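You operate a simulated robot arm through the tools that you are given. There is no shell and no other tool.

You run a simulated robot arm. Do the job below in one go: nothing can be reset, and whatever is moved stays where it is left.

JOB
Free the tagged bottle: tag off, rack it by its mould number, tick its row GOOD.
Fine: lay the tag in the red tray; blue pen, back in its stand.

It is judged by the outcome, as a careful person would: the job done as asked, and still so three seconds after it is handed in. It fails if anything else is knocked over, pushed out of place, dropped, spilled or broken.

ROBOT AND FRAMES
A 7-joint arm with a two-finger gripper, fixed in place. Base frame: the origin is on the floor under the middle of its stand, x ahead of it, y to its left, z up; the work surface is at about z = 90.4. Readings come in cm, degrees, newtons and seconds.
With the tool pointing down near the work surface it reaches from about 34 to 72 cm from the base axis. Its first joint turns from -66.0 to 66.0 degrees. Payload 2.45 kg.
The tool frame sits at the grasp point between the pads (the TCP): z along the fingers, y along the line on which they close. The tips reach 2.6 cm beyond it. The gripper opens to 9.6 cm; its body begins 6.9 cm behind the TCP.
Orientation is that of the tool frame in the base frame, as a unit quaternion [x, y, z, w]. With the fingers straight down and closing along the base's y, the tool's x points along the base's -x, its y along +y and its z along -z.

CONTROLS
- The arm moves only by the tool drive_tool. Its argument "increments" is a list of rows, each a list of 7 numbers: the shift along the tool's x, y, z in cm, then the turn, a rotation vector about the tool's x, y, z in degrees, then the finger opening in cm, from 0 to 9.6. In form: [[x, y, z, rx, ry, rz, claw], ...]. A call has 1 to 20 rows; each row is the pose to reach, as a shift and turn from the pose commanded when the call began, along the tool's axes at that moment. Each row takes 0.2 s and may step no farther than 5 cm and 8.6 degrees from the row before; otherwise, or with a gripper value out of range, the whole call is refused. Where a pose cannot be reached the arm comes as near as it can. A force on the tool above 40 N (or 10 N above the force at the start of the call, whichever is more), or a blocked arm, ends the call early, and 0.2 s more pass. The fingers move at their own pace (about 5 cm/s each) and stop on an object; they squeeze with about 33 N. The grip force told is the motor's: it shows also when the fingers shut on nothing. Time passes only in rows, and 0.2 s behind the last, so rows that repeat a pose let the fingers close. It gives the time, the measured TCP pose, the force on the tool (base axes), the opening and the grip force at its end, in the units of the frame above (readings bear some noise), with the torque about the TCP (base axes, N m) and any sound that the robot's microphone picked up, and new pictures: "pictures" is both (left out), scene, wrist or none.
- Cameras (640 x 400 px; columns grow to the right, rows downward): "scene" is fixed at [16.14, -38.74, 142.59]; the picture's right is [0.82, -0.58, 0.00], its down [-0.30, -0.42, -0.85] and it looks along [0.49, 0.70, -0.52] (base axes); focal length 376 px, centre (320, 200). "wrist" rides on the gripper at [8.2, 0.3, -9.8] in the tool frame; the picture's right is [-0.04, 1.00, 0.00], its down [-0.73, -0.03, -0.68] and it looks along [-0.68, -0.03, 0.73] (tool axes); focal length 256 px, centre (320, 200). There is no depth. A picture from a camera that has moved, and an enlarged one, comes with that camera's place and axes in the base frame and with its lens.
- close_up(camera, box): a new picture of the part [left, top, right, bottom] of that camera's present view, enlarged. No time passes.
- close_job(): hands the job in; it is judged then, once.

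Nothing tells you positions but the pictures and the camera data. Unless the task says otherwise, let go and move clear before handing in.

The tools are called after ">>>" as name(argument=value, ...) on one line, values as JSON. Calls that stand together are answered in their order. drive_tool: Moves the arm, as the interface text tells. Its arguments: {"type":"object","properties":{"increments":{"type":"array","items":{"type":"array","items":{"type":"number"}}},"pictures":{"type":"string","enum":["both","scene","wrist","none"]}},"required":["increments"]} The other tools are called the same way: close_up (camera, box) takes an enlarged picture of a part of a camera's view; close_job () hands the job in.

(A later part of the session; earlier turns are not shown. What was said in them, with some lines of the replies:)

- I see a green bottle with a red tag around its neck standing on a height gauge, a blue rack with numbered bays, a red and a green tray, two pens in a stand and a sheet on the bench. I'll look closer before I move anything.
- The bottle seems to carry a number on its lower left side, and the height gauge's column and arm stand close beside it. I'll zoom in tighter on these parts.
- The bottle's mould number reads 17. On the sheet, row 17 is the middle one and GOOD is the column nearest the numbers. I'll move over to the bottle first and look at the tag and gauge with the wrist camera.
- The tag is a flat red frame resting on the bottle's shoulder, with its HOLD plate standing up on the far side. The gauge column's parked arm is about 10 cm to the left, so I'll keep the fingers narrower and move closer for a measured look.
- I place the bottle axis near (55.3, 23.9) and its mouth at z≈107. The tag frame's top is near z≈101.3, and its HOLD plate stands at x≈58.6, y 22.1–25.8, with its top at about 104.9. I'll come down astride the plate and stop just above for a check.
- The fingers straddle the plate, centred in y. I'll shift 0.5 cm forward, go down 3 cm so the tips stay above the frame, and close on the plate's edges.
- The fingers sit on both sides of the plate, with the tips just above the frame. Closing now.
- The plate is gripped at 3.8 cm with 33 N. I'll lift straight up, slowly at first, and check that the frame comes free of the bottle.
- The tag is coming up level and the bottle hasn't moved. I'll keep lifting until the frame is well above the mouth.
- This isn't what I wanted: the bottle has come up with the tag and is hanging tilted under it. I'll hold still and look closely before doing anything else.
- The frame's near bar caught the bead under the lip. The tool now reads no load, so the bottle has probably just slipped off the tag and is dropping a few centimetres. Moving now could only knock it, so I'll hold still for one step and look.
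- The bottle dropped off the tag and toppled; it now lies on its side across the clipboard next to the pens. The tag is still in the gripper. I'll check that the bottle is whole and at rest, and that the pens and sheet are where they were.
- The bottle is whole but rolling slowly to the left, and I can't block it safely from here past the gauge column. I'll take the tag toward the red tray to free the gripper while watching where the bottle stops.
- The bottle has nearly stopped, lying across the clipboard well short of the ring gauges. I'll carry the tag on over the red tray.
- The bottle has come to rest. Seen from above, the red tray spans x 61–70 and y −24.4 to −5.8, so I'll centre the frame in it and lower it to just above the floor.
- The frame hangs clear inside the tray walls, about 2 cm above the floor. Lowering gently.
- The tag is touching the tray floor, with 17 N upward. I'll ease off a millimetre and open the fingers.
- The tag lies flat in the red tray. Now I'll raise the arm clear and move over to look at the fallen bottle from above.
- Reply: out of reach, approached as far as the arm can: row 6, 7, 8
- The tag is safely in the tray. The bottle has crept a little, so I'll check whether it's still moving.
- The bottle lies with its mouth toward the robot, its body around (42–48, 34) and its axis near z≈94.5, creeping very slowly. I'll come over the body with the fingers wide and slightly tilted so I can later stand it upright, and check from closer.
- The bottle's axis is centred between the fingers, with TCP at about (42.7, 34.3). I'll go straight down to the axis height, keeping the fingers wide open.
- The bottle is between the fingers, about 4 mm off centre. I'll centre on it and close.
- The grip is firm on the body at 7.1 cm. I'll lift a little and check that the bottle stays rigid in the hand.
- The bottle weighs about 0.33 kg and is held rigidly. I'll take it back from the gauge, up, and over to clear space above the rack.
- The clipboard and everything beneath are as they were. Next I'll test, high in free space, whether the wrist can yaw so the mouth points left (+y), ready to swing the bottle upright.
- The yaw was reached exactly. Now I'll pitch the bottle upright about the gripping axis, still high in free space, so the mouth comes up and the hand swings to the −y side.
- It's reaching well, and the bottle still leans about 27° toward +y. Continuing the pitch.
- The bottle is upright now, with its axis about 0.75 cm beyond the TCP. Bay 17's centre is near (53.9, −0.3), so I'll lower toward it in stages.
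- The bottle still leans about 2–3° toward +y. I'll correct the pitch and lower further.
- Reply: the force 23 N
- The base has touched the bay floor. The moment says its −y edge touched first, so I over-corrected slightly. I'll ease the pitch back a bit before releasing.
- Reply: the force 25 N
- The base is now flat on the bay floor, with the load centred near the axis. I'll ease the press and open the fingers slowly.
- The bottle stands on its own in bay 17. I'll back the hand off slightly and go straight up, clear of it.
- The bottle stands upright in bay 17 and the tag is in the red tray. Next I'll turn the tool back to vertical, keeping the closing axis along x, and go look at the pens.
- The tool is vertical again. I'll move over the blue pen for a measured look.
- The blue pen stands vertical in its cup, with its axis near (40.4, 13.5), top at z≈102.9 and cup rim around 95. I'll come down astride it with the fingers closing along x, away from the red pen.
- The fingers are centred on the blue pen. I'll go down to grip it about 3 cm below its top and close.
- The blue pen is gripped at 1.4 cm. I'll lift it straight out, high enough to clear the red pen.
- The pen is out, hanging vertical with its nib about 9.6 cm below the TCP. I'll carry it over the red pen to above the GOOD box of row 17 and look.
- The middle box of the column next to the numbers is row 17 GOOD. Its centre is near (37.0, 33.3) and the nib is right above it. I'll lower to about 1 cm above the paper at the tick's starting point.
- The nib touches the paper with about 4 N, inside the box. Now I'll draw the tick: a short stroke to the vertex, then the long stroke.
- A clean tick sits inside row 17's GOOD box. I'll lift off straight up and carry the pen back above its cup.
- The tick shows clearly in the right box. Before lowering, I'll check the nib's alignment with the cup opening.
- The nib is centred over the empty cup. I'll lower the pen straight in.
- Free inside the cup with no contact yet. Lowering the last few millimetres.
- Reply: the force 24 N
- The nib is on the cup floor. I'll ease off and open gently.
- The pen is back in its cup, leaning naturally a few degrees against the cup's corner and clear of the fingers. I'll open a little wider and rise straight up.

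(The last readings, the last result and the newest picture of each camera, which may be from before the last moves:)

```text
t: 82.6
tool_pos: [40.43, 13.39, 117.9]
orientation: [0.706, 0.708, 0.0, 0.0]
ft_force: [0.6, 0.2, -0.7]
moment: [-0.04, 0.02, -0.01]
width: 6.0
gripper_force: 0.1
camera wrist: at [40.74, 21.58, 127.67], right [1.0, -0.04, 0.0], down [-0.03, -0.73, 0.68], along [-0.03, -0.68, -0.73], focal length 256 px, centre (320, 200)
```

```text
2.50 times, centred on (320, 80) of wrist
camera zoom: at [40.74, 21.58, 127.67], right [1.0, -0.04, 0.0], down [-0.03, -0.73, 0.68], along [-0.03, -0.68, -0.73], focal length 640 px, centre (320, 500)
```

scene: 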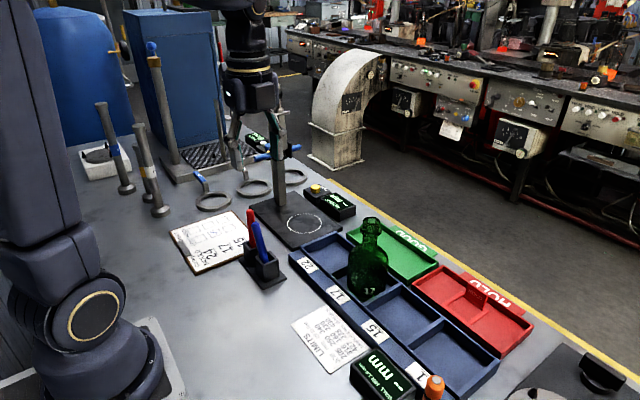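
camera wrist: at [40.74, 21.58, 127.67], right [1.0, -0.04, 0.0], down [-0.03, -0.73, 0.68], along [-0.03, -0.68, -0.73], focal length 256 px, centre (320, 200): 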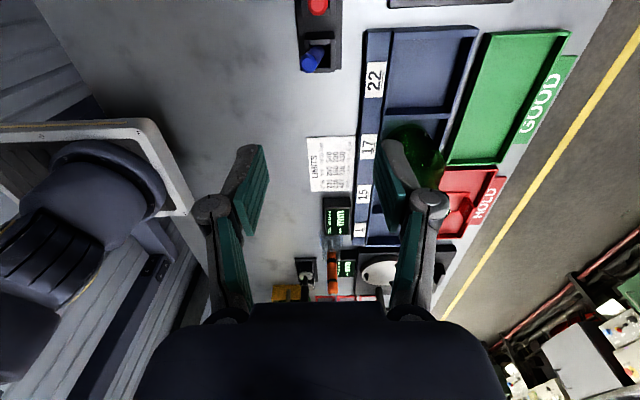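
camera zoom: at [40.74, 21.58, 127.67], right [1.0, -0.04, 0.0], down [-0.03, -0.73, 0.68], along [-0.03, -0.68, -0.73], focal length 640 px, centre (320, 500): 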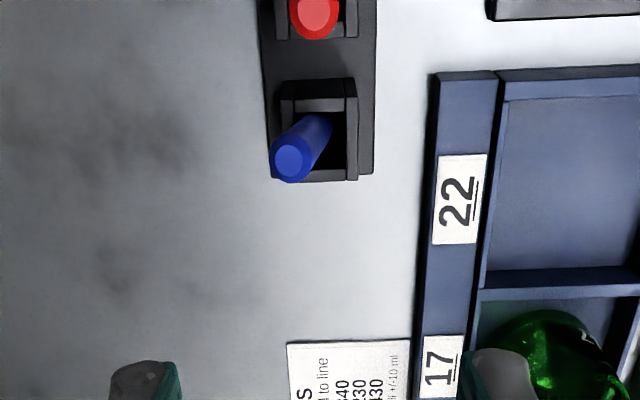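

Everything is let go and the arm is clear. One last check of the bottle, tag and surroundings before handing in.

>>> close_up(camera="scene", box=[280, 170, 540, 370])

>>> drive_tool(increments=[[0, 0, -1.0, 0, 0, 0, 6.0], [0, 0, -2.0, 0, 0, 0, 6.0], [0, 0, -3.0, 0, 0, 0, 6.0], [0, 0, -3.0, 0, 0, 0, 6.0], [0, 0, -3.0, 0, 0, 0, 6.0]], pictures="scene")

>>> close_up(camera="scene", box=[160, 130, 360, 290])

```text
2.00 times, centred on (410, 270) of scene
camera zoom: at [16.14, -38.74, 142.59], right [0.82, -0.58, 0.0], down [-0.3, -0.42, -0.85], along [0.49, 0.7, -0.52], focal length 751 px, centre (140, 60)
```

zoom: 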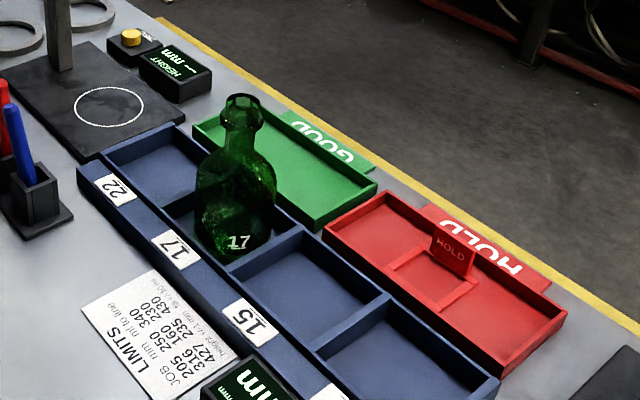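

```text
t: 83.8
tool_pos: [40.42, 13.56, 120.84]
orientation: [0.706, 0.708, -0.001, 0.0]
ft_force: [0.9, 0.6, 0.4]
moment: [-0.01, -0.02, -0.01]
width: 5.99
gripper_force: 0.0
```

scene: 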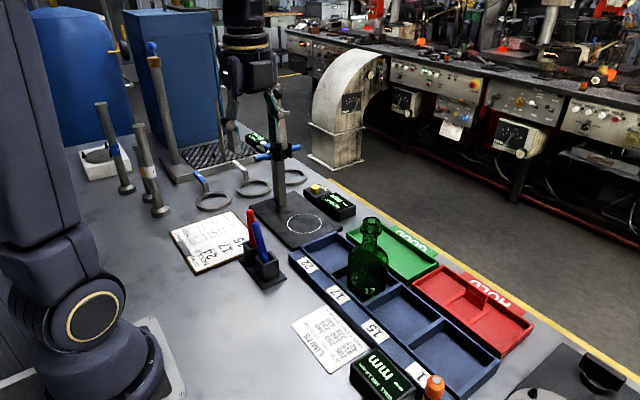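

```text
2.50 times, centred on (260, 210) of scene
camera zoom: at [16.14, -38.74, 142.59], right [0.82, -0.58, 0.0], down [-0.3, -0.42, -0.85], along [0.49, 0.7, -0.52], focal length 939 px, centre (470, 175)
```

zoom: 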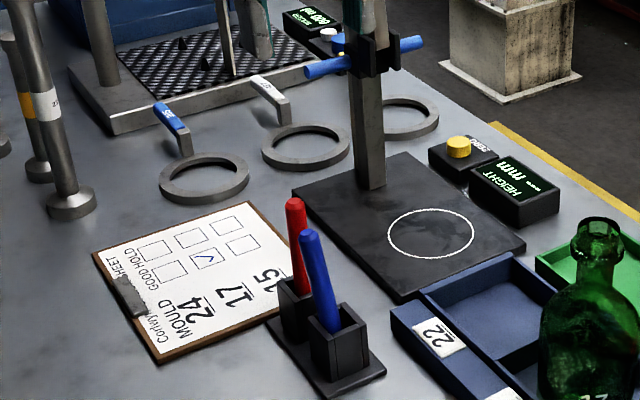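

The bottle stands in bay 17, the tag lies in the red tray, row 17 is ticked GOOD, the blue pen is back in its stand, and nothing else has moved. Handing in.

>>> close_job()

```text
The job is handed in.
```

I've handed the job in with everything where you asked, but I dropped the bottle partway through.

**Final state**
- **Tag:** off the bottle and lying in the red HOLD tray.
- **Bottle:** mould number 17, standing upright in rack bay 17.
- **Sheet:** blue tick inside the GOOD box of row 17.
- **Blue pen:** back in its own cup. It leans about 10° against the cup's corner, whereas it stood vertical before.

**What went wrong:** when I lifted the tag, its frame caught the rim under the bottle's lip. The tag sat slightly off-centre and I lifted straight up without shifting it first. The bottle came up with it, slipped off, fell about 5 cm and tipped over onto the clipboard. I then picked it up off its side, stood it upright and racked it.

In the pictures I saw no crack or break in the bottle, and the clipboard, pens and gauge looked unmoved. Because the bottle was dropped, check it for chips before you rely on the GOOD mark.
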